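You operate a simulated robot arm through the tools that you are given. There is no shell and no other tool. Be economical: measure what you need, move in short steps, check, and stop when the job is done.

The job below is to be done with a simulated two-armed robot. You get a single attempt, and the scene is never put back.

## Task
Stand both rods up; thread the board's float marked highest on the yellow rod, the lowest on the blue.

The check looks at the end state, three seconds after you hand in, the way a careful person would. Anything else that was tipped, shoved, dropped, spilled or broken makes it a failure.

## Robot
Two 7-joint arms with fingered hands on one trunk, on a base that drives. Base frame: it is fixed to the floor where the robot stands at the start and does not move with it; the origin is under the middle of the robot, x ahead of it, y to its left, z up. Lengths are in m, angles in degrees, forces in N, time in s.
The left shoulder is at the start at [0.07, 0.162, 1.371], the right one opposite. With the tool pointing down near the work surface each hand reaches from about 0.1 to 0.74 m from the robot's upright axis, wherever it stands, measured 20 degrees to its own side. Places, roughly: blue rod [0.7, -0.8, 0.8]; blue slider [0.7, -0.5, 0.8]; cracked float (8x8x8 cm) [0.5, -0.8, 0.8]; lever on the blue slider [0.8, -0.5, 0.9]; lever on the yellow slider [0.8, -0.4, 0.9]; rope lever [0.9, -1.1, 1.1]; yellow rod [0.7, -0.1, 0.8]; yellow slider [0.7, -0.4, 0.8]. Payload 4 kg a hand.
The TCP of each hand is the grasp point between the finger pads, 0.026 m short of the fingertips. In the tool frame z runs along the fingers and y along their closing line. Largest opening 0.132 m; the body of the gripper starts 0.073 m behind the TCP. The gripper is a hand of 4 fingers: y runs from the thumb to the fingers, the wrist lies at [0, 0, -0.224] in the tool frame, and closing takes about 1.5 s.
Orientation is that of the tool frame in the base frame, as a unit quaternion [x, y, z, w]. With the fingers straight down and closing along the base's y, the tool's x points along the base's -x, its y along +y and its z along -z.

## Interface
- The arms move only by the tool drive_tool. It takes "left_motion", "right_motion" or both (then of equal length, played together; a hand with none holds still); each is a list of rows, each an object of numbers (a shift or turn left out is 0, a gripper value left out holds the last): "dx", "dy", "dz": the shift along the tool's x, y, z in cm; "rx", "ry", "rz": the turn, a rotation vector about the tool's x, y, z in degrees. In form: [{"dx": .., "dy": .., "dz": .., "rx": .., "ry": .., "rz": ..}, ...]. A call has 1 to 8 rows; each row is the pose to reach, as a shift and turn from the pose commanded when the call began, along the tool's axes at that moment. "left_fingers" and "right_fingers" are, for a hand that has rows, the opening, from 0 (shut) to 1 (fully open), set as the call begins (left out, the last holds). Rows are played at 5 a second. More than 0.05 m and 8.6 degrees between two rows, or a gripper value outside its range, and nothing of the call is played. A pose out of reach is approached as far as the arm can. The call stops where the force on the tool passes 40 N (or 10 N more than at its start, if that is more) or the arm is blocked; 0.2 s more then pass. Each finger travels about 0.045 m/s and halts on what it meets, pressing with about 24 N; the grip force reading is that of the motor and also rises with nothing between the fingers. The clock runs only during rows and for 0.2 s after the last one: add rows that repeat a pose to give the fingers time. It gives the time, the measured TCP pose, the force on the tool (base axes), the opening and the grip force at its end, in the units of the frame above (readings bear some noise), with the torque about the TCP (base axes, N m) and any sound that the robot's microphone picked up.
- Cameras (640 x 400 px; columns grow to the right, rows downward): "scene" is now at [0.1107, -0.0482, 1.5992]; the picture's right is [-0.60, -0.80, 0.00], its down [-0.50, 0.37, -0.78] and it looks along [0.63, -0.47, -0.62] (base axes); focal length 258 px, centre (320, 200). "left" rides on the left gripper at [-0.073, 0.006, -0.093] in its tool frame; the picture's right is [-0.08, -1.00, 0.00], its down [0.78, -0.06, -0.62] and it looks along [0.62, -0.05, 0.79] (tool axes); focal length 230 px, centre (320, 200). "right" rides on the right gripper at [0.073, 0.006, -0.094] in its tool frame; the picture's right is [-0.08, 1.00, 0.00], its down [-0.79, -0.06, -0.62] and it looks along [-0.61, -0.05, 0.79] (tool axes); focal length 230 px, centre (320, 200). There is no depth. A picture from a camera that has moved, and an enlarged one, comes with that camera's place and axes in the base frame and with its lens. The place of the scene camera against the robot may be out by one fixed shift of up to 0.012 m in any direction.
- grab_frame(camera): a new picture of that camera. The clock stands still meanwhile.
- move_column(by): slides the trunk up (or, below 0, down) by that many m; the arms and the scene camera ride with it, the base frame stays. It gives what a move gives, with no picture.
- roll_base(legs): drives the robot by 1 to 6 legs, each [ahead, left, turn to the left] in m, m and degrees, along the robot's own axes; the way and the turn of a leg run together, so that a leg with both is an arc; at most 1.5 m and 180 degrees a leg. The arms and the cameras ride along, it lands a little off, and it stops where it bumps. It gives what a move gives.
- set_fingers(finger1, finger2, finger3, thumb_bend, hand): sets how far each is bent, from 0 (flat) to 100 (curled in); at 30 the hand is open as for a grip, at 70 the pads meet at the TCP. One left out holds its place. A second passes; each finger stops where it meets its share of the squeeze, and holds until it gets a number again. A gripper value or a shape takes the hand back. It gives what a move gives, with no picture; readings hold the bend of each and the force on the fingers (four entries, about 0 where the hand has none), thumb and palm.
- hand_shape(shape, hand): the hand has 4 fingers and takes this shape, open, in about a second: jaw (thumb against the fingers, like two jaws); tri (thumb and two fingers); tip (a fingertip pinch); poke (one finger out to press); point (the index stretched); flat (the hand flat); cup (the hand cupped); fist (a fist). The gripper value then closes the fingers along that shape, each until it touches; the sizes above hold for jaw. It gives what a move gives, with no picture.
- pan_tilt(pan, tilt): turns the head with the scene camera to pan (to the left, within 86 degrees either way) and tilt (down, from -29 to 69), counted from straight ahead of the robot. It gives what a move gives.
- close_up(camera, box): a new picture of the part [left, top, right, bottom] of that camera's present view, enlarged. The clock stands still meanwhile.
- finish_job(): hands the job in; it is judged then, once.

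Go step by step. Nothing tells you exact positions but the pictures and the camera data: compare them with the known pose of the tool, close in by small moves and look again before you grip or let go. The budget is 120 turns and 100 pictures, counting those below and the enlarged ones. Unless the task says otherwise, let go and move clear before handing in, and close with one line.

The tools are called after "Request:" as name(argument=value, ...) on one line, values as JSON. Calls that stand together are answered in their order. drive_tool: Moves the arms, as the interface text tells. Its arguments: {"type":"object","properties":{"left_motion":{"type":"array","items":{"type":"object","properties":{"dx":{"type":"number"},"dy":{"type":"number"},"dz":{"type":"number"},"rx":{"type":"number"},"ry":{"type":"number"},"rz":{"type":"number"}}}},"left_fingers":{"type":"number"},"right_motion":{"type":"array","items":{"type":"object","properties":{"dx":{"type":"number"},"dy":{"type":"number"},"dz":{"type":"number"},"rx":{"type":"number"},"ry":{"type":"number"},"rz":{"type":"number"}}}},"right_fingers":{"type":"number"}},"required":[]} The other tools are called the same way: move_column (by) slides the trunk up or down; hand_shape (shape, hand) gives the hand a shape; set_fingers (finger1, finger2, finger3, thumb_bend, hand) moves the fingers one by one; roll_base (legs) drives the base; pan_tilt (pan, tilt) turns the head that bears the scene camera; grab_frame (camera) takes a picture; close_up (camera, box) takes an enlarged picture of a part of a camera's view; finish_job () hands the job in.

At the start:

```text
time_s: 0.0
left_position: [0.4833, -0.0259, 1.3641]
left_orientation: [0.0, 1.0, 0.0, 0.001]
left_wrist_force: [0.5, 0.5, 0.2]
left_torque: [0.02, -0.01, 0.01]
left_finger_gap: 0.1317
left_finger_force: 0.2
left_shape: jaw
left_bend: [30.0, 30.0, 30.0, 30.0]
left_finger forces: [0.0, 0.1, 0.0, 0.0, 0.0, 0.0]
right_position: [0.3706, -0.5538, 1.3689]
right_orientation: [0.0, 1.0, 0.0, 0.0]
right_wrist_force: [0.0, -0.4, 0.8]
right_torque: [0.01, -0.01, 0.03]
right_finger_gap: 0.1319
right_finger_force: 0.0
right_shape: jaw
right_bend: [30.0, 30.0, 30.0, 30.0]
right_finger forces: [0.1, 0.0, 0.0, 0.0, 0.0, 0.0]
trunk travel left (down, up): [-0.85, 0.09]
robot x, y, heading: [-0.0026, -0.0018, -0.1]
head pan, tilt: [-36.8, 38.3]
```

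scene: 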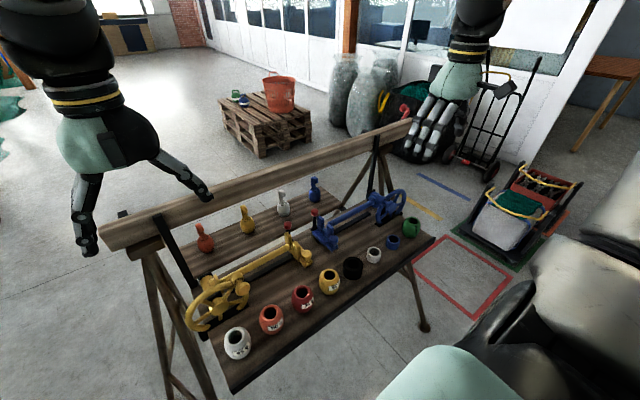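
right: 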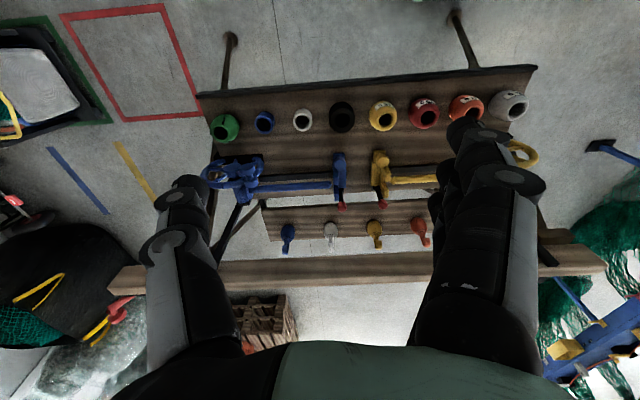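
left: 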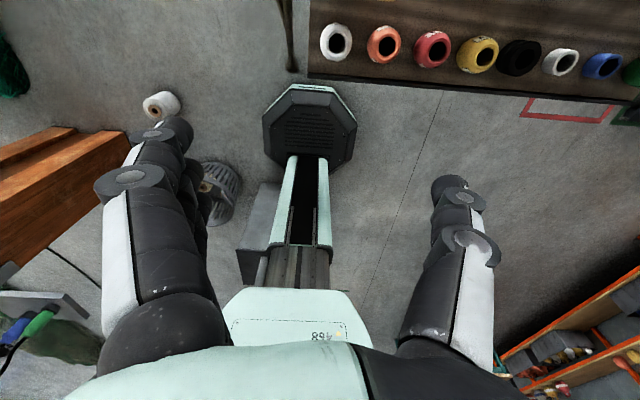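

I see a bench with two rods lying on slides and a row of floats at the front. I'll enlarge the view to read the markings and the mechanism.

Request:
close_up(camera="scene", box=[200, 270, 360, 370])

Request:
close_up(camera="scene", box=[300, 170, 460, 290])

Request:
close_up(camera="right", box=[190, 70, 550, 290])

```text
4.00 times, centred on (280, 320) of scene
camera zoom: at [0.1107, -0.0482, 1.5992], right [-0.6, -0.8, 0.0], down [-0.5, 0.37, -0.78], along [0.63, -0.47, -0.62], focal length 1033 px, centre (480, -280)
```

zoom: 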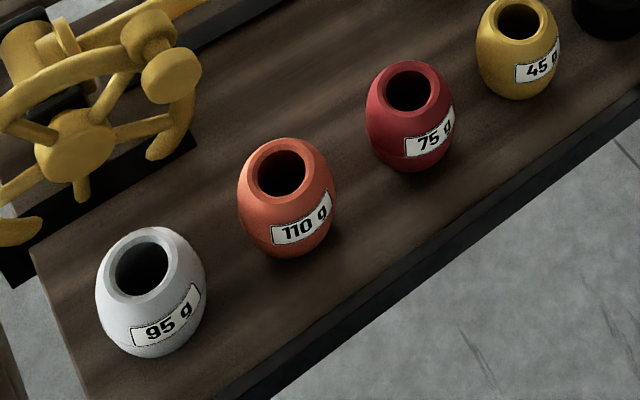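

```text
3.33 times, centred on (380, 230) of scene
camera zoom: at [0.1107, -0.0482, 1.5992], right [-0.6, -0.8, 0.0], down [-0.5, 0.37, -0.78], along [0.63, -0.47, -0.62], focal length 861 px, centre (120, 100)
```

zoom: 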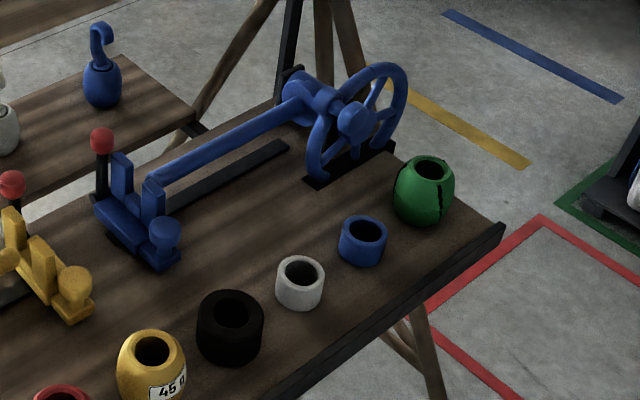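

```text
1.78 times, centred on (370, 180) of right
camera zoom: at [0.2982, -0.5486, 1.464], right [0.08, 1.0, 0.0], down [0.79, -0.06, 0.62], along [0.61, -0.05, -0.79], focal length 409 px, centre (231, 236)
```

zoom: 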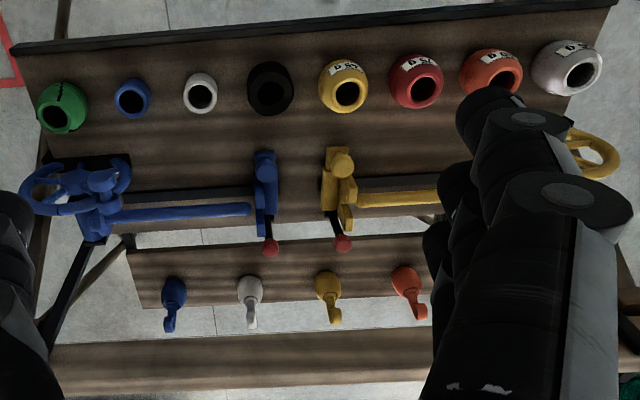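

The floats read 95, 110, 75 and 45 g. The green one is cracked and I can't see its mark yet. Next I'll look closer at the mechanisms, the rope lever and the green float.

Request:
close_up(camera="scene", box=[170, 200, 330, 340])

Request:
close_up(camera="scene", box=[290, 170, 430, 260])

Request:
close_up(camera="scene", box=[340, 80, 440, 180])

Request:
close_up(camera="right", box=[190, 90, 290, 160])

```text
2.86 times, centred on (250, 270) of scene
camera zoom: at [0.1107, -0.0482, 1.5992], right [-0.6, -0.8, 0.0], down [-0.5, 0.37, -0.78], along [0.63, -0.47, -0.62], focal length 738 px, centre (520, 0)
```

zoom: 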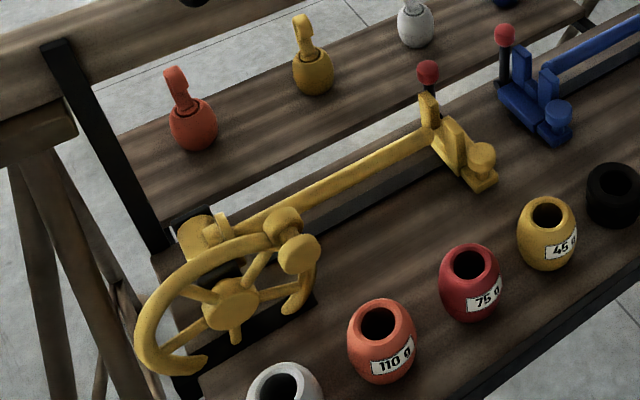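

```text
4.44 times, centred on (360, 215) of scene
camera zoom: at [0.1107, -0.0482, 1.5992], right [-0.6, -0.8, 0.0], down [-0.5, 0.37, -0.78], along [0.63, -0.47, -0.62], focal length 1148 px, centre (142, 133)
```

zoom: 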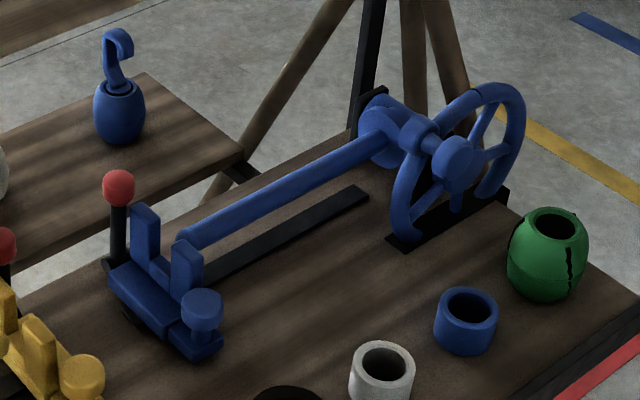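

```text
4.00 times, centred on (390, 130) of scene
camera zoom: at [0.1107, -0.0482, 1.5992], right [-0.6, -0.8, 0.0], down [-0.5, 0.37, -0.78], along [0.63, -0.47, -0.62], focal length 1033 px, centre (40, 480)
```

zoom: 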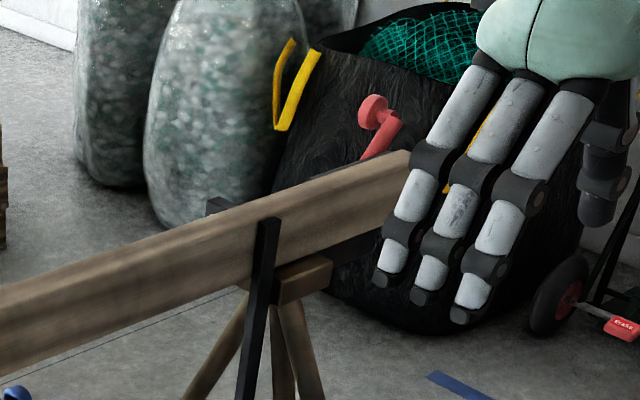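

```text
5.71 times, centred on (240, 125) of right
camera zoom: at [0.2982, -0.5486, 1.464], right [0.08, 1.0, 0.0], down [0.79, -0.06, 0.62], along [0.61, -0.05, -0.79], focal length 1315 px, centre (777, 629)
```

zoom: 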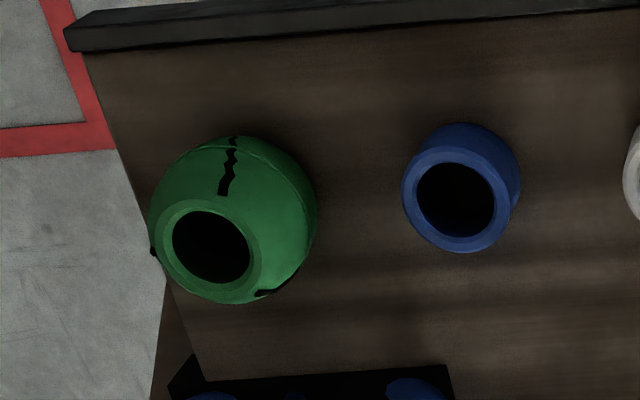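

Floor clearance looks free, so I'll target 110 g (orange) for yellow and 45 g (yellow float) for blue. I'll shift the robot right and a little ahead so that both hands cover the bench.

Request:
roll_base(legs=[[0, -0.45, 0], [0.08, 0, 0]])

Request:
pan_tilt(pan=0, tilt=52)

Request:
grab_frame(camera="scene")

Request:
grab_frame(camera="right")

Request:
grab_frame(camera="left")

```text
time_s: 3.4
left_position: [0.5538, -0.4719, 1.368]
left_orientation: [0.0, 1.0, -0.001, 0.004]
left_wrist_force: [-0.5, 0.5, 0.3]
left_torque: [0.04, -0.07, 0.0]
left_finger_gap: 0.1315
left_finger_force: 0.1
left_shape: jaw
left_bend: [30.0, 30.0, 30.0, 30.0]
left_finger forces: [0.0, 0.1, 0.1, 0.0, 0.0, 0.0]
right_position: [0.4404, -0.9992, 1.3741]
right_orientation: [0.001, 1.0, 0.0, 0.004]
right_wrist_force: [-1.0, -0.1, -0.3]
right_torque: [-0.01, -0.03, 0.0]
right_finger_gap: 0.1318
right_finger_force: 0.1
right_shape: jaw
right_bend: [30.0, 30.0, 30.0, 30.0]
right_finger forces: [0.0, 0.1, 0.0, 0.0, 0.1, 0.0]
trunk travel left (down, up): [-0.85, 0.09]
robot x, y, heading: [0.0832, -0.4477, 0.2]
head pan, tilt: [-36.8, 38.3]
```

```text
time_s: 4.4
left_position: [0.5635, -0.4726, 1.3635]
left_orientation: [-0.001, 1.0, 0.0, 0.001]
left_wrist_force: [0.4, -0.3, 0.1]
left_torque: [-0.02, 0.02, 0.01]
left_finger_gap: 0.1314
left_finger_force: 0.0
left_shape: jaw
left_bend: [30.0, 30.0, 30.0, 30.0]
left_finger forces: [0.0, 0.1, 0.0, 0.1, 0.0, 0.1]
right_position: [0.4515, -1.0006, 1.3704]
right_orientation: [0.0, 1.0, 0.0, 0.0]
right_wrist_force: [0.1, -0.1, 0.4]
right_torque: [-0.02, -0.01, -0.01]
right_finger_gap: 0.1316
right_finger_force: 0.1
right_shape: jaw
right_bend: [30.0, 30.0, 30.0, 30.0]
right_finger forces: [0.1, 0.0, 0.0, 0.1, 0.1, 0.0]
trunk travel left (down, up): [-0.85, 0.09]
robot x, y, heading: [0.08, -0.4446, 0.2]
head pan, tilt: [0.0, 52.0]
```

```text
89 pictures are left
camera scene: at [0.1972, -0.4442, 1.5797], right [0.0, -1.0, 0.0], down [-0.79, 0.0, -0.62], along [0.62, 0.0, -0.79], focal length 258 px, centre (320, 200)
```

scene: 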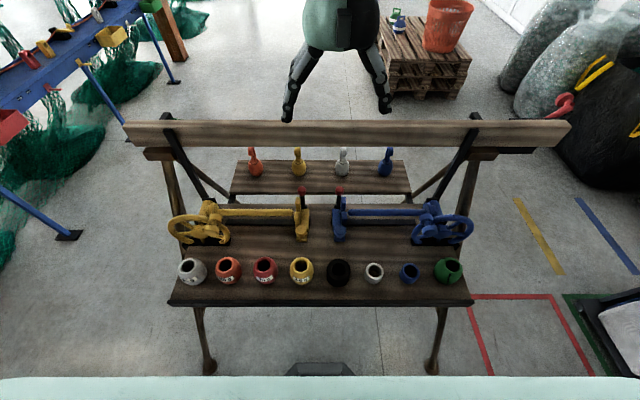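

```text
88 pictures are left
camera right: at [0.3789, -0.9959, 1.4639], right [0.08, 1.0, 0.0], down [0.79, -0.06, 0.62], along [0.61, -0.05, -0.79], focal length 230 px, centre (320, 200)
```

right: 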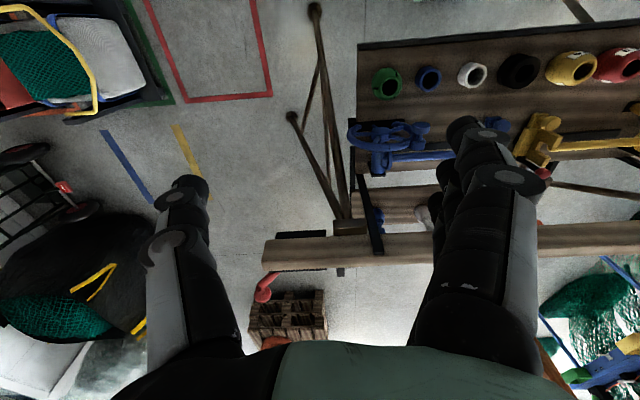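

```text
87 pictures are left
camera left: at [0.6377, -0.4665, 1.4582], right [0.08, -1.0, 0.0], down [-0.78, -0.06, 0.62], along [-0.62, -0.05, -0.79], focal length 230 px, centre (320, 200)
```

left: 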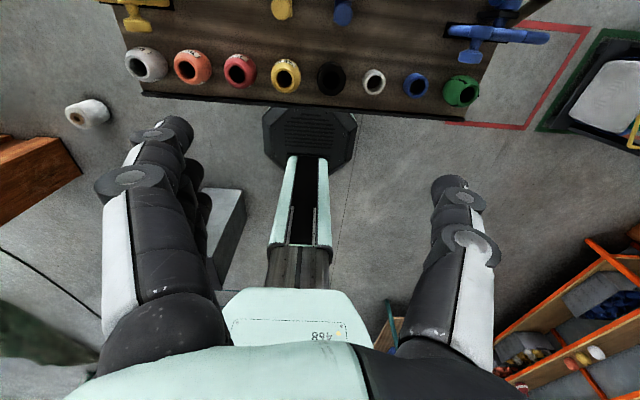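

The robot is now centered on the bench. I'll enlarge both mechanisms from the front.

Request:
close_up(camera="scene", box=[160, 180, 320, 290])

Request:
close_up(camera="scene", box=[320, 180, 480, 290])

Request:
close_up(camera="right", box=[340, 60, 460, 200])

```text
3.64 times, centred on (240, 235) of scene
camera zoom: at [0.1972, -0.4442, 1.5797], right [0.0, -1.0, 0.0], down [-0.79, 0.0, -0.62], along [0.62, 0.0, -0.79], focal length 939 px, centre (611, 73)
```

zoom: 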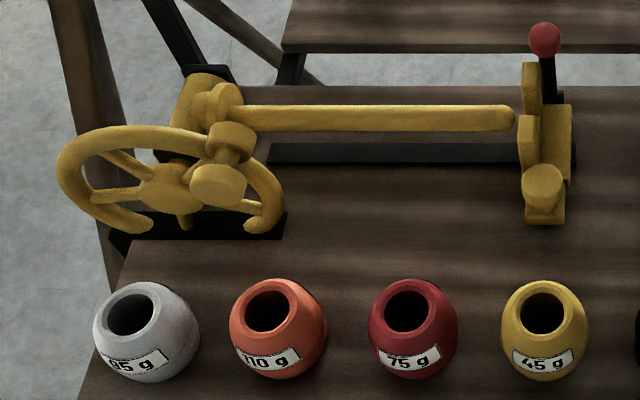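

```text
3.64 times, centred on (400, 235) of scene
camera zoom: at [0.1972, -0.4442, 1.5797], right [0.0, -1.0, 0.0], down [-0.79, 0.0, -0.62], along [0.62, 0.0, -0.79], focal length 939 px, centre (29, 73)
```

zoom: 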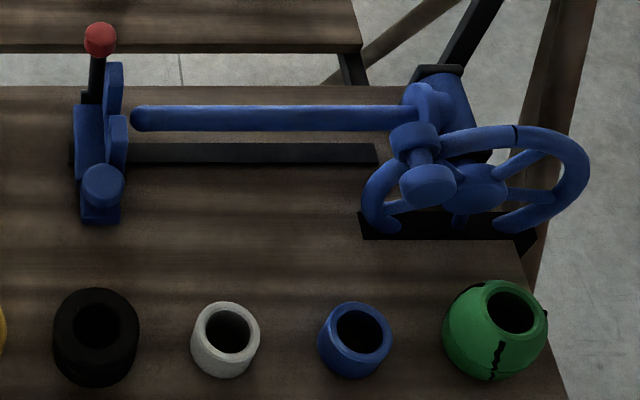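

```text
2.86 times, centred on (400, 130) of right
camera zoom: at [0.3789, -0.9959, 1.4639], right [0.08, 1.0, 0.0], down [0.79, -0.06, 0.62], along [0.61, -0.05, -0.79], focal length 657 px, centre (91, 400)
```

zoom: 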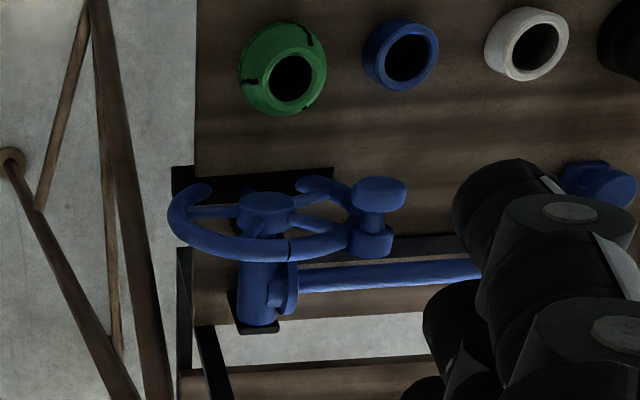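

Each wheel's axis points at the robot, with a spinner knob on the rim. I estimate the yellow knob at about (0.60, -0.13, 0.92), and turning it about 90° toward the bench end should raise the rod. I'll bring the left hand above it.

Request:
drive_tool(left_motion=[{"dx": 0, "dy": 4.5, "dz": 1.5}, {"dx": 0, "dy": 9, "dz": 3}, {"dx": -0.5, "dy": 13.5, "dz": 4.5}, {"dx": -1, "dy": 18, "dz": 6}, {"dx": -1.5, "dy": 22.5, "dz": 7.5}, {"dx": -2, "dy": 27, "dz": 9}, {"dx": -2.5, "dy": 31, "dz": 10.5}, {"dx": -3, "dy": 34.6, "dz": 12.5}])

Request:
set_fingers(hand="left", finger1=100, finger2=35, finger3=100, thumb_bend=35)

Request:
grab_frame(camera="left")

Request:
grab_frame(camera="scene")

```text
time_s: 6.2
left_position: [0.5922, -0.1242, 1.2388]
left_orientation: [0.0, 1.0, -0.001, -0.001]
left_wrist_force: [0.9, -1.1, 0.7]
left_torque: [-0.03, 0.01, 0.0]
left_finger_gap: 0.132
left_finger_force: 0.0
left_shape: jaw
left_bend: [30.0, 30.0, 30.0, 30.0]
left_finger forces: [0.0, 0.0, 0.0, 0.0, 0.0, 0.0]
right_position: [0.4501, -0.9992, 1.3703]
right_orientation: [0.0, 1.0, 0.0, 0.0]
right_wrist_force: [-0.2, 0.7, 0.1]
right_torque: [-0.03, 0.0, 0.02]
right_finger_gap: 0.1317
right_finger_force: 0.2
right_shape: jaw
right_bend: [30.0, 30.0, 30.0, 30.0]
right_finger forces: [0.1, 0.0, 0.1, 0.1, 0.0, 0.0]
trunk travel left (down, up): [-0.85, 0.09]
robot x, y, heading: [0.0756, -0.4424, 0.2]
head pan, tilt: [0.0, 52.0]
```

```text
time_s: 7.2
left_position: [0.5911, -0.1258, 1.2399]
left_orientation: [0.001, 1.0, 0.001, 0.0]
left_wrist_force: [0.9, -0.1, -0.5]
left_torque: [-0.02, 0.0, -0.01]
left_finger_gap: 0.0574
left_finger_force: 0.1
left_shape: fingers
left_bend: [100.0, 35.0, 100.0, 35.0]
left_finger forces: [0.0, 0.1, 0.0, 0.1, 0.1, 0.1]
right_position: [0.4499, -1.0012, 1.3707]
right_orientation: [-0.001, 1.0, 0.0, 0.0]
right_wrist_force: [0.1, -0.3, -0.7]
right_torque: [-0.02, -0.03, -0.02]
right_finger_gap: 0.1317
right_finger_force: 0.1
right_shape: jaw
right_bend: [30.0, 30.0, 30.0, 30.0]
right_finger forces: [0.0, 0.1, 0.0, 0.0, 0.0, 0.0]
trunk travel left (down, up): [-0.85, 0.09]
robot x, y, heading: [0.0814, -0.4478, 0.2]
head pan, tilt: [0.0, 52.0]
```

```text
83 pictures are left
camera left: at [0.6656, -0.121, 1.3338], right [0.08, -1.0, 0.0], down [-0.79, -0.06, 0.62], along [-0.61, -0.05, -0.79], focal length 230 px, centre (320, 200)
```

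left: 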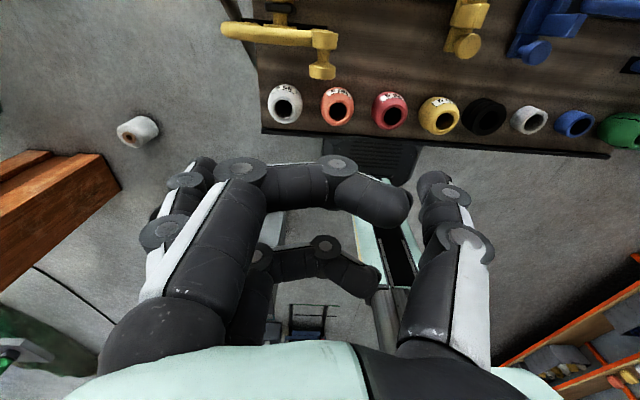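

```text
82 pictures are left
camera scene: at [0.1955, -0.4444, 1.5799], right [0.0, -1.0, 0.0], down [-0.79, 0.0, -0.62], along [0.62, 0.0, -0.79], focal length 258 px, centre (320, 200)
```

scene: 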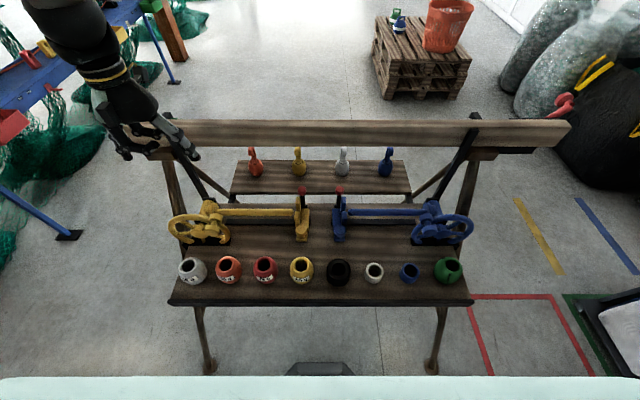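

The left camera puts the knob at about (0.61, -0.13, 0.92) and the rim plane near x=0.655. I'll pitch the hand forward and approach with one finger and the thumb straddling the knob.

Request:
drive_tool(left_motion=[{"dx": 1, "dy": -0.1, "dz": 4, "ry": -8}, {"dx": 2, "dy": -0.2, "dz": 8, "ry": -16}, {"dx": 3, "dy": -0.3, "dz": 12, "ry": -24}, {"dx": 4, "dy": -0.4, "dz": 16, "ry": -32}, {"dx": 5.1, "dy": -0.4, "dz": 20, "ry": -40}, {"dx": 5.1, "dy": -0.4, "dz": 22, "ry": -40}])

Request:
grab_frame(camera="left")

Request:
close_up(camera="scene", box=[100, 100, 340, 290])

```text
time_s: 8.6
left_position: [0.5426, -0.1303, 1.019]
left_orientation: [-0.001, 0.939, 0.001, 0.343]
left_wrist_force: [0.3, -0.3, 0.2]
left_torque: [0.03, 0.0, -0.01]
left_finger_gap: 0.0574
left_finger_force: 0.1
left_shape: fingers
left_bend: [100.0, 35.0, 100.0, 35.0]
left_finger forces: [0.1, 0.0, 0.1, 0.0, 0.0, 0.0]
right_position: [0.4496, -1.002, 1.3717]
right_orientation: [0.0, 1.0, 0.001, 0.0]
right_wrist_force: [0.0, -0.6, 0.0]
right_torque: [0.02, 0.0, 0.0]
right_finger_gap: 0.1319
right_finger_force: 0.1
right_shape: jaw
right_bend: [30.0, 30.0, 30.0, 30.0]
right_finger forces: [0.0, 0.1, 0.1, 0.1, 0.0, 0.1]
trunk travel left (down, up): [-0.85, 0.09]
robot x, y, heading: [0.0781, -0.4475, 0.1]
head pan, tilt: [0.0, 52.0]
```

```text
81 pictures are left
camera left: at [0.5388, -0.1251, 1.1391], right [0.06, -1.0, 0.05], down [-1.0, -0.06, -0.03], along [0.04, -0.05, -1.0], focal length 230 px, centre (320, 200)
```

left: 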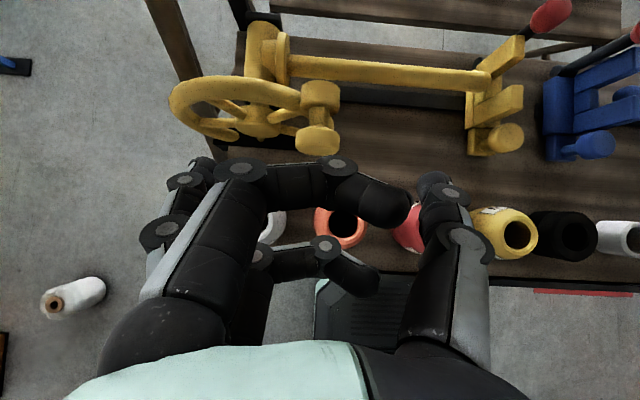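

```text
2.11 times, centred on (220, 195) of scene
camera zoom: at [0.1963, -0.4441, 1.5799], right [0.0, -1.0, 0.0], down [-0.79, 0.0, -0.62], along [0.62, 0.0, -0.79], focal length 544 px, centre (530, 210)
```

zoom: 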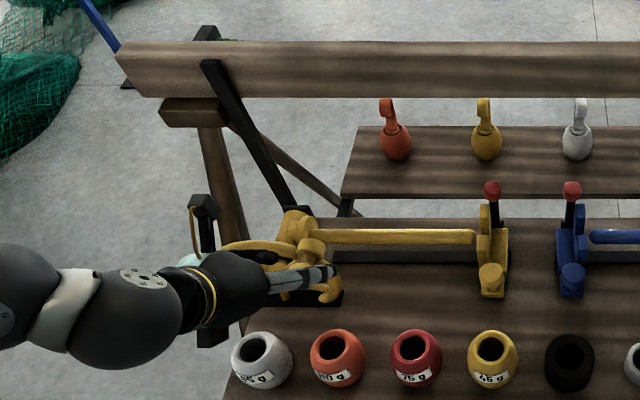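

From above, the knob head sits at (0.604, -0.130, 0.924), right between finger and thumb. I'll advance along the fingers to straddle it.

Request:
drive_tool(left_motion=[{"dx": 1.4, "dz": 3}, {"dx": 1.4, "dz": 6}, {"dx": 1.4, "dz": 8}, {"dx": 1.4, "dz": 9.6}])

Request:
grab_frame(camera="left")

Request:
close_up(camera="scene", box=[140, 170, 300, 290])

```text
time_s: 9.6
left_position: [0.5904, -0.13, 0.9355]
left_orientation: [0.0, 0.94, 0.001, 0.342]
left_wrist_force: [0.3, -0.1, 0.1]
left_torque: [-0.02, 0.0, 0.02]
left_finger_gap: 0.057
left_finger_force: 0.1
left_shape: fingers
left_bend: [100.0, 35.0, 100.0, 35.0]
left_finger forces: [0.0, 0.1, 0.0, 0.0, 0.0, 0.1]
right_position: [0.4486, -1.0, 1.3704]
right_orientation: [0.0, 1.0, 0.0, 0.0]
right_wrist_force: [0.9, 0.1, -0.5]
right_torque: [-0.06, -0.01, 0.0]
right_finger_gap: 0.132
right_finger_force: 0.1
right_shape: jaw
right_bend: [30.0, 30.0, 30.0, 30.0]
right_finger forces: [0.0, 0.1, 0.0, 0.0, 0.1, 0.0]
trunk travel left (down, up): [-0.85, 0.09]
robot x, y, heading: [0.0794, -0.4476, -0.0]
head pan, tilt: [0.0, 52.0]
```

```text
79 pictures are left
camera left: at [0.5882, -0.1238, 1.0559], right [0.06, -1.0, 0.05], down [-1.0, -0.06, -0.03], along [0.04, -0.05, -1.0], focal length 230 px, centre (320, 200)
```

left: 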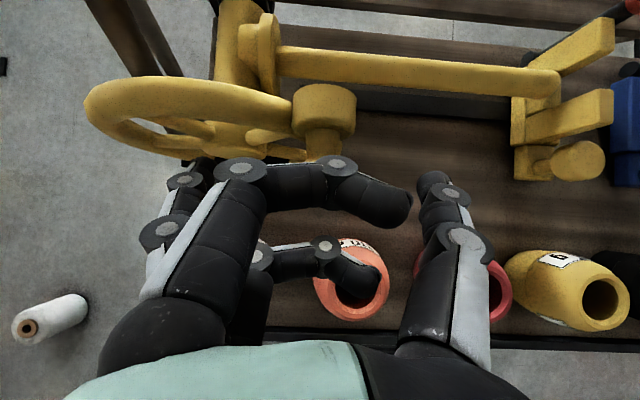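

```text
3.33 times, centred on (220, 230) of scene
camera zoom: at [0.1955, -0.4432, 1.5799], right [0.0, -1.0, 0.0], down [-0.79, 0.0, -0.62], along [0.62, 0.0, -0.79], focal length 861 px, centre (653, 100)
```

zoom: 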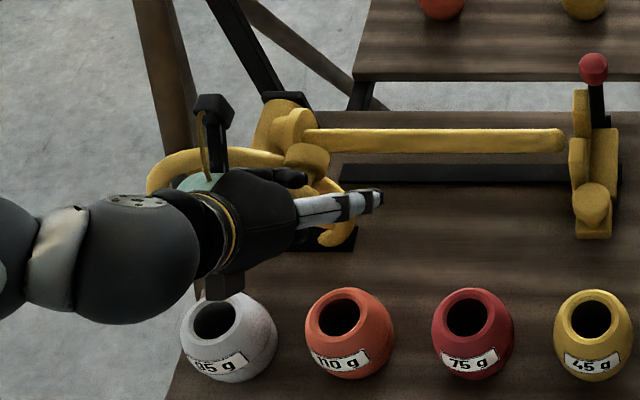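

The knob head is under the curled finger, between thumb and middle finger. I'll close them to a loose cage and look.

Request:
set_fingers(hand="left", finger2=56, thumb_bend=56)

Request:
grab_frame(camera="left")

```text
time_s: 10.6
left_position: [0.5913, -0.1292, 0.9367]
left_orientation: [0.0, 0.94, -0.001, 0.342]
left_wrist_force: [0.0, 0.7, -0.5]
left_torque: [0.0, -0.01, 0.01]
left_finger_gap: 0.0447
left_finger_force: 0.2
left_shape: fingers
left_bend: [100.0, 56.0, 100.0, 56.0]
left_finger forces: [0.1, 0.1, 0.0, 0.1, 0.0, 0.0]
right_position: [0.4492, -1.0011, 1.3705]
right_orientation: [0.0, 1.0, 0.0, 0.0]
right_wrist_force: [0.3, 0.1, 0.4]
right_torque: [0.01, 0.0, -0.01]
right_finger_gap: 0.1316
right_finger_force: 0.0
right_shape: jaw
right_bend: [30.0, 30.0, 30.0, 30.0]
right_finger forces: [0.1, 0.1, 0.1, 0.1, 0.0, 0.1]
trunk travel left (down, up): [-0.85, 0.09]
robot x, y, heading: [0.0797, -0.4457, 0.2]
head pan, tilt: [0.0, 52.0]
```

```text
77 pictures are left
camera left: at [0.5881, -0.1244, 1.0562], right [0.06, -1.0, 0.05], down [-1.0, -0.06, -0.03], along [0.04, -0.05, -1.0], focal length 230 px, centre (320, 200)
```

left: 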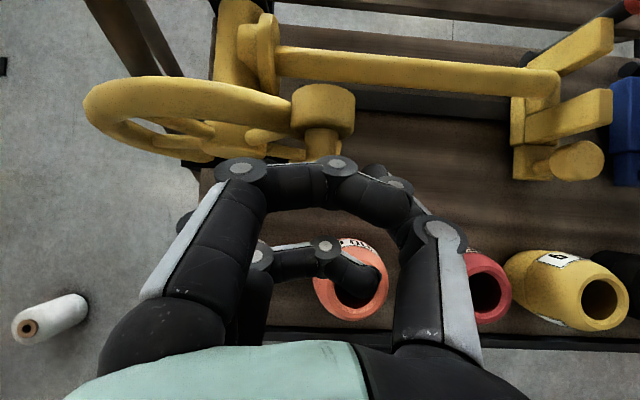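

The cage closed with no contact. I'll now move along the wheel's arc to swing the rod up about 30° and check.

Request:
drive_tool(left_motion=[{"dy": 0.6, "dx": -0.4, "dz": -0.45}, {"dy": 1.2, "dx": -0.77, "dz": -0.91}, {"dy": 1.9, "dx": -1.1, "dz": -1.3}, {"dy": 2.65, "dx": -1.43, "dz": -1.7}, {"dy": 3.4, "dx": -1.7, "dz": -2.0}, {"dy": 4.3, "dx": -1.92, "dz": -2.28}])

Request:
close_up(camera="scene", box=[140, 150, 340, 290])

```text
time_s: 12.0
left_position: [0.5916, -0.0863, 0.9664]
left_orientation: [-0.001, 0.94, 0.001, 0.342]
left_wrist_force: [0.5, -0.9, 2.6]
left_torque: [-0.1, -0.03, 0.06]
left_finger_gap: 0.0449
left_finger_force: 1.2
left_shape: fingers
left_bend: [100.0, 56.0, 100.0, 56.0]
left_finger forces: [0.0, 0.0, 0.1, 0.0, 2.1, 0.0]
right_position: [0.4501, -0.9998, 1.3701]
right_orientation: [-0.001, 1.0, 0.0, 0.0]
right_wrist_force: [0.3, -0.5, -0.1]
right_torque: [0.0, 0.04, 0.0]
right_finger_gap: 0.1318
right_finger_force: 0.1
right_shape: jaw
right_bend: [30.0, 30.0, 30.0, 30.0]
right_finger forces: [0.0, 0.0, 0.0, 0.0, 0.0, 0.0]
trunk travel left (down, up): [-0.85, 0.09]
robot x, y, heading: [0.0741, -0.4455, -0.2]
head pan, tilt: [0.0, 52.0]
```

```text
2.86 times, centred on (240, 220) of scene
camera zoom: at [0.1956, -0.443, 1.5798], right [0.0, -1.0, 0.0], down [-0.79, 0.0, -0.62], along [0.62, 0.0, -0.79], focal length 738 px, centre (549, 143)
```

zoom: 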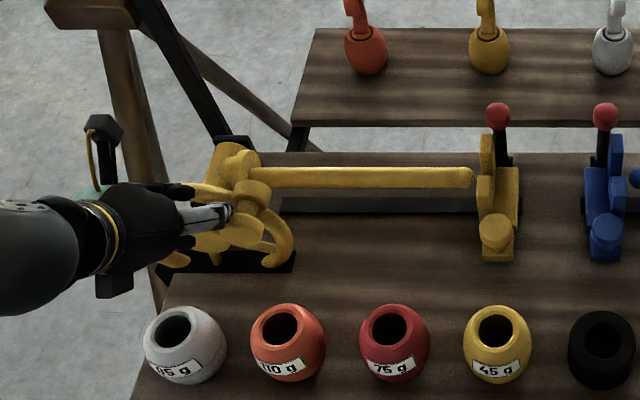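

The thumb has just made contact and the rod still looks level. I'll check the hand view.

Request:
grab_frame(camera="left")

Request:
close_up(camera="scene", box=[180, 190, 250, 250])

```text
75 pictures are left
camera left: at [0.5882, -0.0795, 1.0865], right [0.06, -1.0, 0.05], down [-1.0, -0.06, -0.03], along [0.04, -0.05, -1.0], focal length 230 px, centre (320, 200)
```

left: 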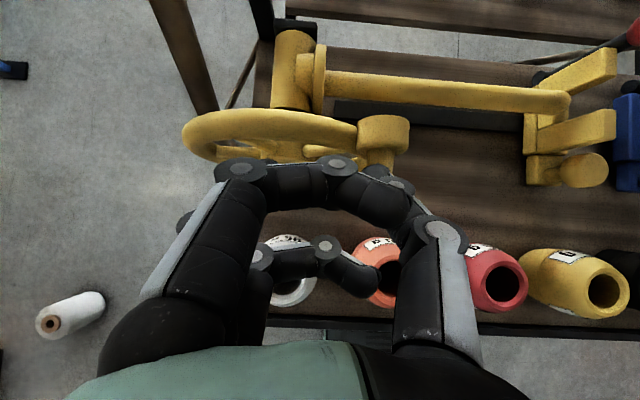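

```text
6.67 times, centred on (215, 220) of scene
camera zoom: at [0.1956, -0.443, 1.5798], right [0.0, -1.0, 0.0], down [-0.79, 0.0, -0.62], along [0.62, 0.0, -0.79], focal length 1721 px, centre (1020, 67)
```

zoom: 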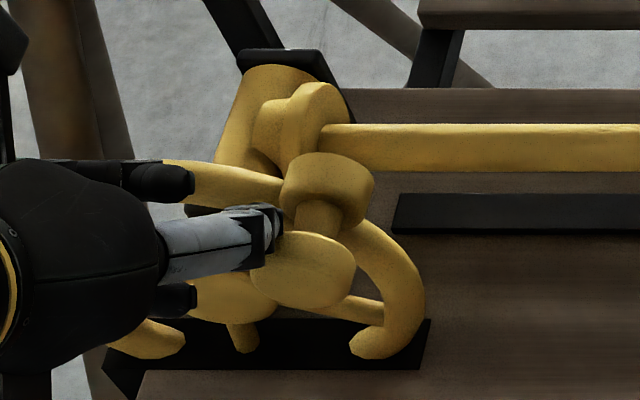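

The knob did not turn, because the thumb slid over its top. I'll back out, open the side fingers, go back deeper and grip the knob properly.

Request:
drive_tool(left_motion=[{"dz": -3}, {"dz": -3, "dy": -2.2, "dx": 1}, {"dz": -3, "dy": -4.4, "dx": 2.1}])

Request:
set_fingers(hand="left", finger1=20, finger2=40, finger3=20, thumb_bend=40)

Request:
grab_frame(camera="left")

```text
time_s: 12.8
left_position: [0.5574, -0.1319, 0.9759]
left_orientation: [-0.001, 0.94, 0.0, 0.342]
left_wrist_force: [0.4, 0.3, -1.1]
left_torque: [-0.01, 0.0, -0.01]
left_finger_gap: 0.0445
left_finger_force: 0.1
left_shape: fingers
left_bend: [100.0, 56.0, 100.0, 56.0]
left_finger forces: [0.1, 0.0, 0.1, 0.0, 0.0, 0.0]
right_position: [0.4507, -1.0005, 1.3695]
right_orientation: [0.0, 1.0, 0.0, 0.0]
right_wrist_force: [0.7, 0.1, 0.8]
right_torque: [-0.01, 0.0, 0.05]
right_finger_gap: 0.1318
right_finger_force: 0.1
right_shape: jaw
right_bend: [30.0, 30.0, 30.0, 30.0]
right_finger forces: [0.1, 0.0, 0.0, 0.1, 0.1, 0.1]
trunk travel left (down, up): [-0.85, 0.09]
robot x, y, heading: [0.076, -0.446, 0.1]
head pan, tilt: [0.0, 52.0]
```

```text
time_s: 13.8
left_position: [0.5569, -0.1321, 0.9775]
left_orientation: [-0.001, 0.94, 0.0, 0.341]
left_wrist_force: [-0.1, -0.5, -0.4]
left_torque: [-0.03, -0.02, -0.01]
left_finger_gap: 0.1298
left_finger_force: 0.0
left_shape: fingers
left_bend: [20.0, 40.0, 20.0, 40.0]
left_finger forces: [0.0, 0.0, 0.0, 0.1, 0.0, 0.0]
right_position: [0.4502, -1.0009, 1.3701]
right_orientation: [0.001, 1.0, 0.0, 0.0]
right_wrist_force: [-0.8, 1.3, 0.3]
right_torque: [0.01, 0.01, 0.01]
right_finger_gap: 0.132
right_finger_force: 0.0
right_shape: jaw
right_bend: [30.0, 30.0, 30.0, 30.0]
right_finger forces: [0.0, 0.0, 0.1, 0.0, 0.1, 0.0]
trunk travel left (down, up): [-0.85, 0.09]
robot x, y, heading: [0.0808, -0.4455, 0.1]
head pan, tilt: [0.0, 52.0]
```

```text
73 pictures are left
camera left: at [0.554, -0.1254, 1.0962], right [0.06, -1.0, 0.05], down [-1.0, -0.06, -0.03], along [0.04, -0.05, -1.0], focal length 230 px, centre (320, 200)
```

left: 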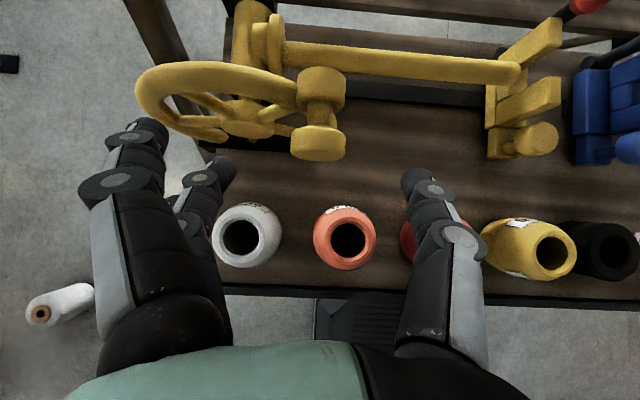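

The view of the knob is clear at (0.606, -0.13, 0.917). I'll curl only the upper finger away from the rim, then go in 7 cm along the fingers and grip.

Request:
set_fingers(hand="left", finger1=100)

Request:
drive_tool(left_motion=[{"dz": 3, "dy": 0.2}, {"dz": 5, "dy": 0.2}, {"dz": 7, "dy": 0.2, "dx": 0.1}])

Request:
grab_frame(camera="left")

Request:
close_up(camera="scene", box=[170, 190, 250, 250])

```text
time_s: 14.8
left_position: [0.5579, -0.132, 0.9759]
left_orientation: [-0.001, 0.94, 0.0, 0.342]
left_wrist_force: [-0.1, -0.6, 0.0]
left_torque: [-0.02, 0.04, 0.01]
left_finger_gap: 0.0534
left_finger_force: 0.1
left_shape: fingers
left_bend: [100.0, 40.0, 20.0, 40.0]
left_finger forces: [0.0, 0.1, 0.1, 0.0, 0.0, 0.1]
right_position: [0.4504, -1.0008, 1.3708]
right_orientation: [-0.002, 1.0, 0.0, 0.0]
right_wrist_force: [0.0, 0.2, 0.8]
right_torque: [-0.01, 0.0, 0.0]
right_finger_gap: 0.1319
right_finger_force: 0.0
right_shape: jaw
right_bend: [30.0, 30.0, 30.0, 30.0]
right_finger forces: [0.1, 0.1, 0.0, 0.1, 0.0, 0.1]
trunk travel left (down, up): [-0.85, 0.09]
robot x, y, heading: [0.0781, -0.4466, -0.0]
head pan, tilt: [0.0, 52.0]
```

```text
time_s: 15.6
left_position: [0.6021, -0.1297, 0.9208]
left_orientation: [0.0, 0.94, 0.0, 0.342]
left_wrist_force: [0.3, 0.0, -0.2]
left_torque: [-0.01, -0.01, -0.03]
left_finger_gap: 0.0536
left_finger_force: 0.0
left_shape: fingers
left_bend: [100.0, 40.0, 20.0, 40.0]
left_finger forces: [0.0, 0.0, 0.1, 0.1, 0.1, 0.0]
right_position: [0.4501, -1.0011, 1.3708]
right_orientation: [0.0, 1.0, -0.001, 0.001]
right_wrist_force: [0.2, -0.2, 0.8]
right_torque: [-0.01, 0.06, -0.03]
right_finger_gap: 0.1317
right_finger_force: 0.0
right_shape: jaw
right_bend: [30.0, 30.0, 30.0, 30.0]
right_finger forces: [0.1, 0.0, 0.0, 0.1, 0.0, 0.0]
trunk travel left (down, up): [-0.85, 0.09]
robot x, y, heading: [0.0807, -0.4447, 0.3]
head pan, tilt: [0.0, 52.0]
```

```text
72 pictures are left
camera left: at [0.5983, -0.1238, 1.0407], right [0.06, -1.0, 0.05], down [-1.0, -0.06, -0.03], along [0.03, -0.05, -1.0], focal length 230 px, centre (320, 200)
```

left: 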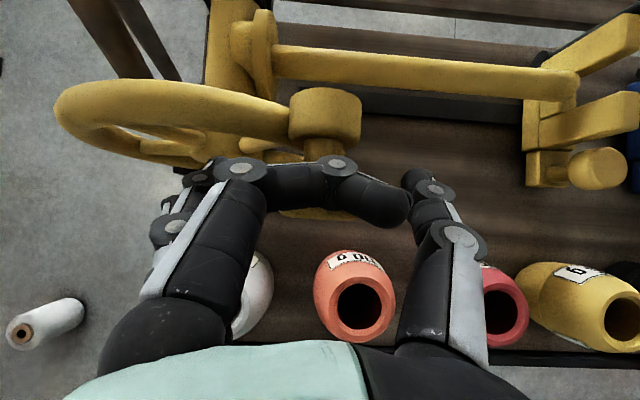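

```text
6.67 times, centred on (210, 220) of scene
camera zoom: at [0.1963, -0.444, 1.5798], right [0.0, -1.0, 0.0], down [-0.79, 0.0, -0.62], along [0.62, 0.0, -0.79], focal length 1721 px, centre (1053, 67)
```

zoom: 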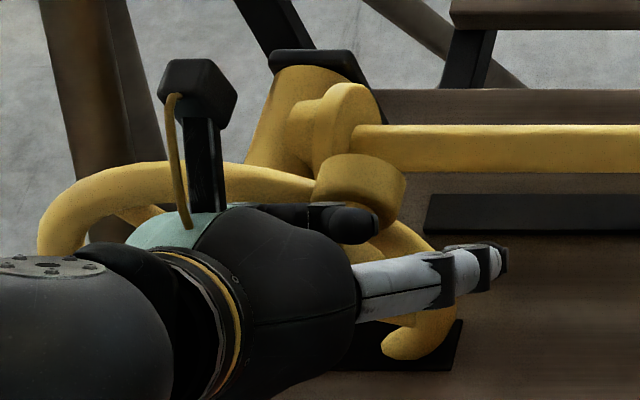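

Both pads now straddle the head, so I'll close thumb and middle finger on it.

Request:
set_fingers(hand="left", finger2=70, thumb_bend=70)

Request:
grab_frame(camera="left")

```text
time_s: 16.6
left_position: [0.6015, -0.131, 0.9216]
left_orientation: [0.0, 0.94, -0.001, 0.342]
left_wrist_force: [2.9, -4.8, -3.7]
left_torque: [-0.01, -0.01, -0.04]
left_finger_gap: 0.041
left_finger_force: 8.8
left_shape: fingers
left_bend: [100.0, 64.0, 20.0, 66.0]
left_finger forces: [0.6, 5.7, 0.0, 0.0, 11.4, 0.0]
right_position: [0.4504, -1.0007, 1.3704]
right_orientation: [-0.001, 1.0, 0.0, 0.0]
right_wrist_force: [1.3, 0.4, -0.1]
right_torque: [0.01, 0.01, 0.01]
right_finger_gap: 0.1318
right_finger_force: 0.0
right_shape: jaw
right_bend: [30.0, 30.0, 30.0, 30.0]
right_finger forces: [0.1, 0.1, 0.0, 0.1, 0.0, 0.0]
trunk travel left (down, up): [-0.85, 0.09]
robot x, y, heading: [0.0755, -0.4439, -0.1]
head pan, tilt: [0.0, 52.0]
```

```text
70 pictures are left
camera left: at [0.5983, -0.1247, 1.0407], right [0.06, -1.0, 0.05], down [-1.0, -0.06, -0.03], along [0.03, -0.05, -1.0], focal length 230 px, centre (320, 200)
```

left: 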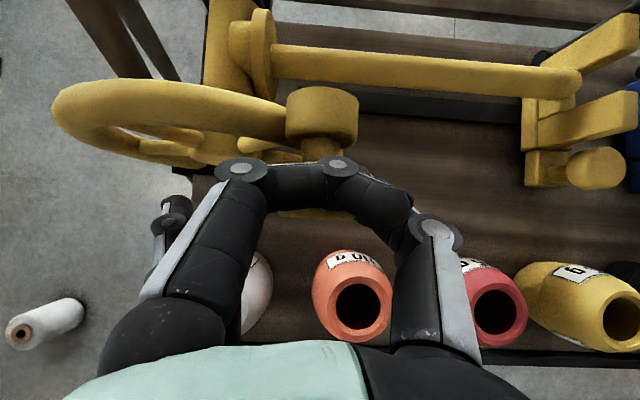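

The knob is gripped. I'll turn a first ~20° along the arc and watch the force.

Request:
drive_tool(left_motion=[{"dy": 0.55, "dx": -0.4, "dz": -0.45}, {"dy": 1.18, "dx": -0.77, "dz": -0.91}, {"dy": 1.9, "dx": -1.1, "dz": -1.33}, {"dy": 2.65, "dx": -1.43, "dz": -1.7}])

Request:
close_up(camera="scene", box=[140, 150, 340, 290])

```text
time_s: 17.6
left_position: [0.6026, -0.1042, 0.9453]
left_orientation: [-0.001, 0.939, 0.001, 0.343]
left_wrist_force: [8.6, -8.3, 1.9]
left_torque: [-0.14, -0.07, -0.18]
left_finger_gap: 0.0407
left_finger_force: 9.5
left_shape: fingers
left_bend: [100.0, 65.0, 20.0, 67.0]
left_finger forces: [0.1, 8.2, 0.0, 0.0, 10.4, 0.1]
right_position: [0.451, -1.0027, 1.3707]
right_orientation: [0.0, 1.0, 0.001, 0.0]
right_wrist_force: [-0.4, 0.1, -0.7]
right_torque: [0.0, -0.01, 0.01]
right_finger_gap: 0.1318
right_finger_force: 0.0
right_shape: jaw
right_bend: [30.0, 30.0, 30.0, 30.0]
right_finger forces: [0.0, 0.1, 0.1, 0.1, 0.1, 0.0]
trunk travel left (down, up): [-0.85, 0.09]
robot x, y, heading: [0.0756, -0.4446, 0.2]
head pan, tilt: [0.0, 52.0]
```

```text
2.86 times, centred on (240, 220) of scene
camera zoom: at [0.1966, -0.4454, 1.5798], right [0.0, -1.0, 0.0], down [-0.79, 0.0, -0.61], along [0.61, 0.0, -0.79], focal length 738 px, centre (549, 143)
```

zoom: 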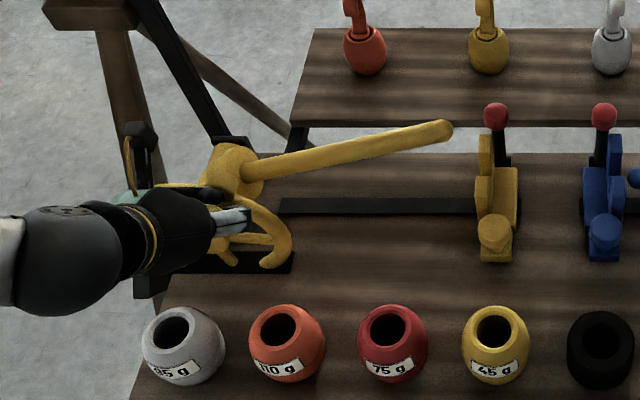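

The rod is rising, so I'll continue along the arc to about 60° of turn.

Request:
drive_tool(left_motion=[{"dy": 0.8, "dx": -0.27, "dz": -0.32}, {"dy": 1.63, "dx": -0.49, "dz": -0.58}, {"dy": 2.5, "dx": -0.66, "dz": -0.78}, {"dy": 3.36, "dx": -0.78, "dz": -0.93}, {"dy": 4.25, "dx": -0.86, "dz": -1.03}, {"dy": 5.15, "dx": -0.89, "dz": -1.06}, {"dy": 6.05, "dx": -0.86, "dz": -1.03}, {"dy": 6.94, "dx": -0.78, "dz": -0.93}])

Request:
close_up(camera="scene", box=[120, 110, 340, 290])

```text
time_s: 19.4
left_position: [0.6026, -0.0337, 0.9543]
left_orientation: [0.0, 0.94, 0.0, 0.341]
left_wrist_force: [16.7, -7.2, 2.5]
left_torque: [-0.34, -0.18, -0.09]
left_finger_gap: 0.0408
left_finger_force: 11.9
left_shape: fingers
left_bend: [100.0, 64.0, 20.0, 67.0]
left_finger forces: [0.0, 10.3, 0.2, 0.0, 12.8, 0.0]
right_position: [0.453, -1.0013, 1.3691]
right_orientation: [-0.001, 1.0, 0.0, -0.001]
right_wrist_force: [0.3, -0.2, 0.5]
right_torque: [-0.02, 0.01, 0.01]
right_finger_gap: 0.1317
right_finger_force: 0.1
right_shape: jaw
right_bend: [30.0, 30.0, 30.0, 30.0]
right_finger forces: [0.0, 0.0, 0.0, 0.0, 0.0, 0.0]
trunk travel left (down, up): [-0.85, 0.09]
robot x, y, heading: [0.0814, -0.4445, 0.2]
head pan, tilt: [0.0, 52.0]
```

```text
2.22 times, centred on (230, 200) of scene
camera zoom: at [0.1986, -0.4443, 1.5795], right [0.0, -1.0, 0.0], down [-0.79, 0.0, -0.61], along [0.61, 0.0, -0.79], focal length 574 px, centre (520, 200)
```

zoom: 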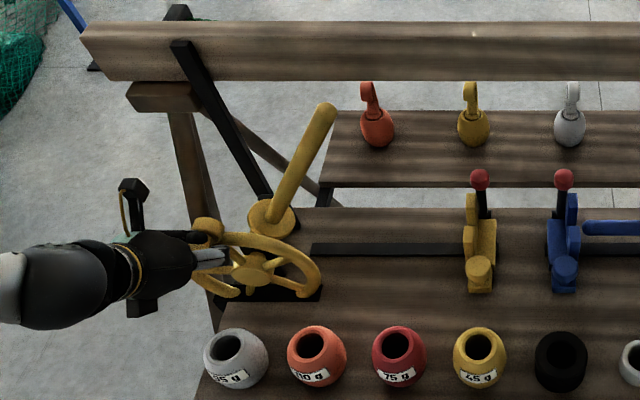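

The rod is at about 60°. I'll continue the last ~30°.

Request:
drive_tool(left_motion=[{"dy": 0.87, "dx": 0.12, "dz": 0.15}, {"dy": 1.73, "dx": 0.3, "dz": 0.35}, {"dy": 2.55, "dx": 0.52, "dz": 0.62}, {"dy": 3.36, "dx": 0.78, "dz": 0.93}, {"dy": 4.1, "dx": 1.1, "dz": 1.3}, {"dy": 4.7, "dx": 1.37, "dz": 1.63}])

Request:
close_up(camera="scene", box=[120, 110, 340, 290])

```text
time_s: 20.8
left_position: [0.6023, 0.0152, 0.9351]
left_orientation: [-0.001, 0.939, 0.001, 0.343]
left_wrist_force: [15.0, 0.4, 0.7]
left_torque: [-0.2, -0.11, 0.13]
left_finger_gap: 0.0402
left_finger_force: 9.5
left_shape: fingers
left_bend: [100.0, 63.0, 20.0, 68.0]
left_finger forces: [0.0, 6.9, 0.0, 0.0, 12.5, 0.0]
right_position: [0.4512, -1.0019, 1.3703]
right_orientation: [0.0, 1.0, 0.0, -0.001]
right_wrist_force: [1.0, -0.6, -0.2]
right_torque: [0.01, 0.04, -0.05]
right_finger_gap: 0.1319
right_finger_force: 0.1
right_shape: jaw
right_bend: [30.0, 30.0, 30.0, 30.0]
right_finger forces: [0.0, 0.0, 0.0, 0.1, 0.1, 0.1]
trunk travel left (down, up): [-0.85, 0.09]
robot x, y, heading: [0.0788, -0.4437, -0.1]
head pan, tilt: [0.0, 52.0]
```

```text
2.22 times, centred on (230, 200) of scene
camera zoom: at [0.1976, -0.4444, 1.5797], right [0.0, -1.0, 0.0], down [-0.79, 0.0, -0.61], along [0.61, 0.0, -0.79], focal length 574 px, centre (520, 200)
```

zoom: 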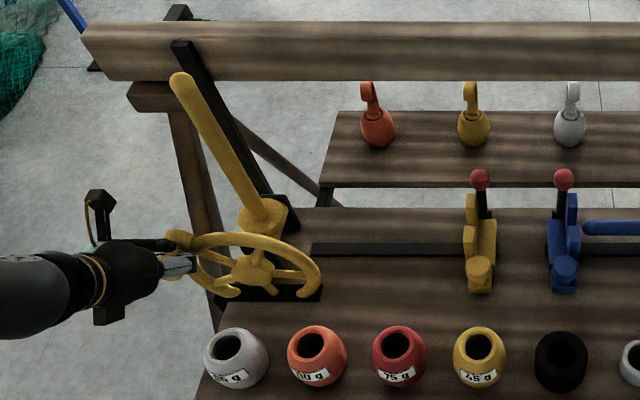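

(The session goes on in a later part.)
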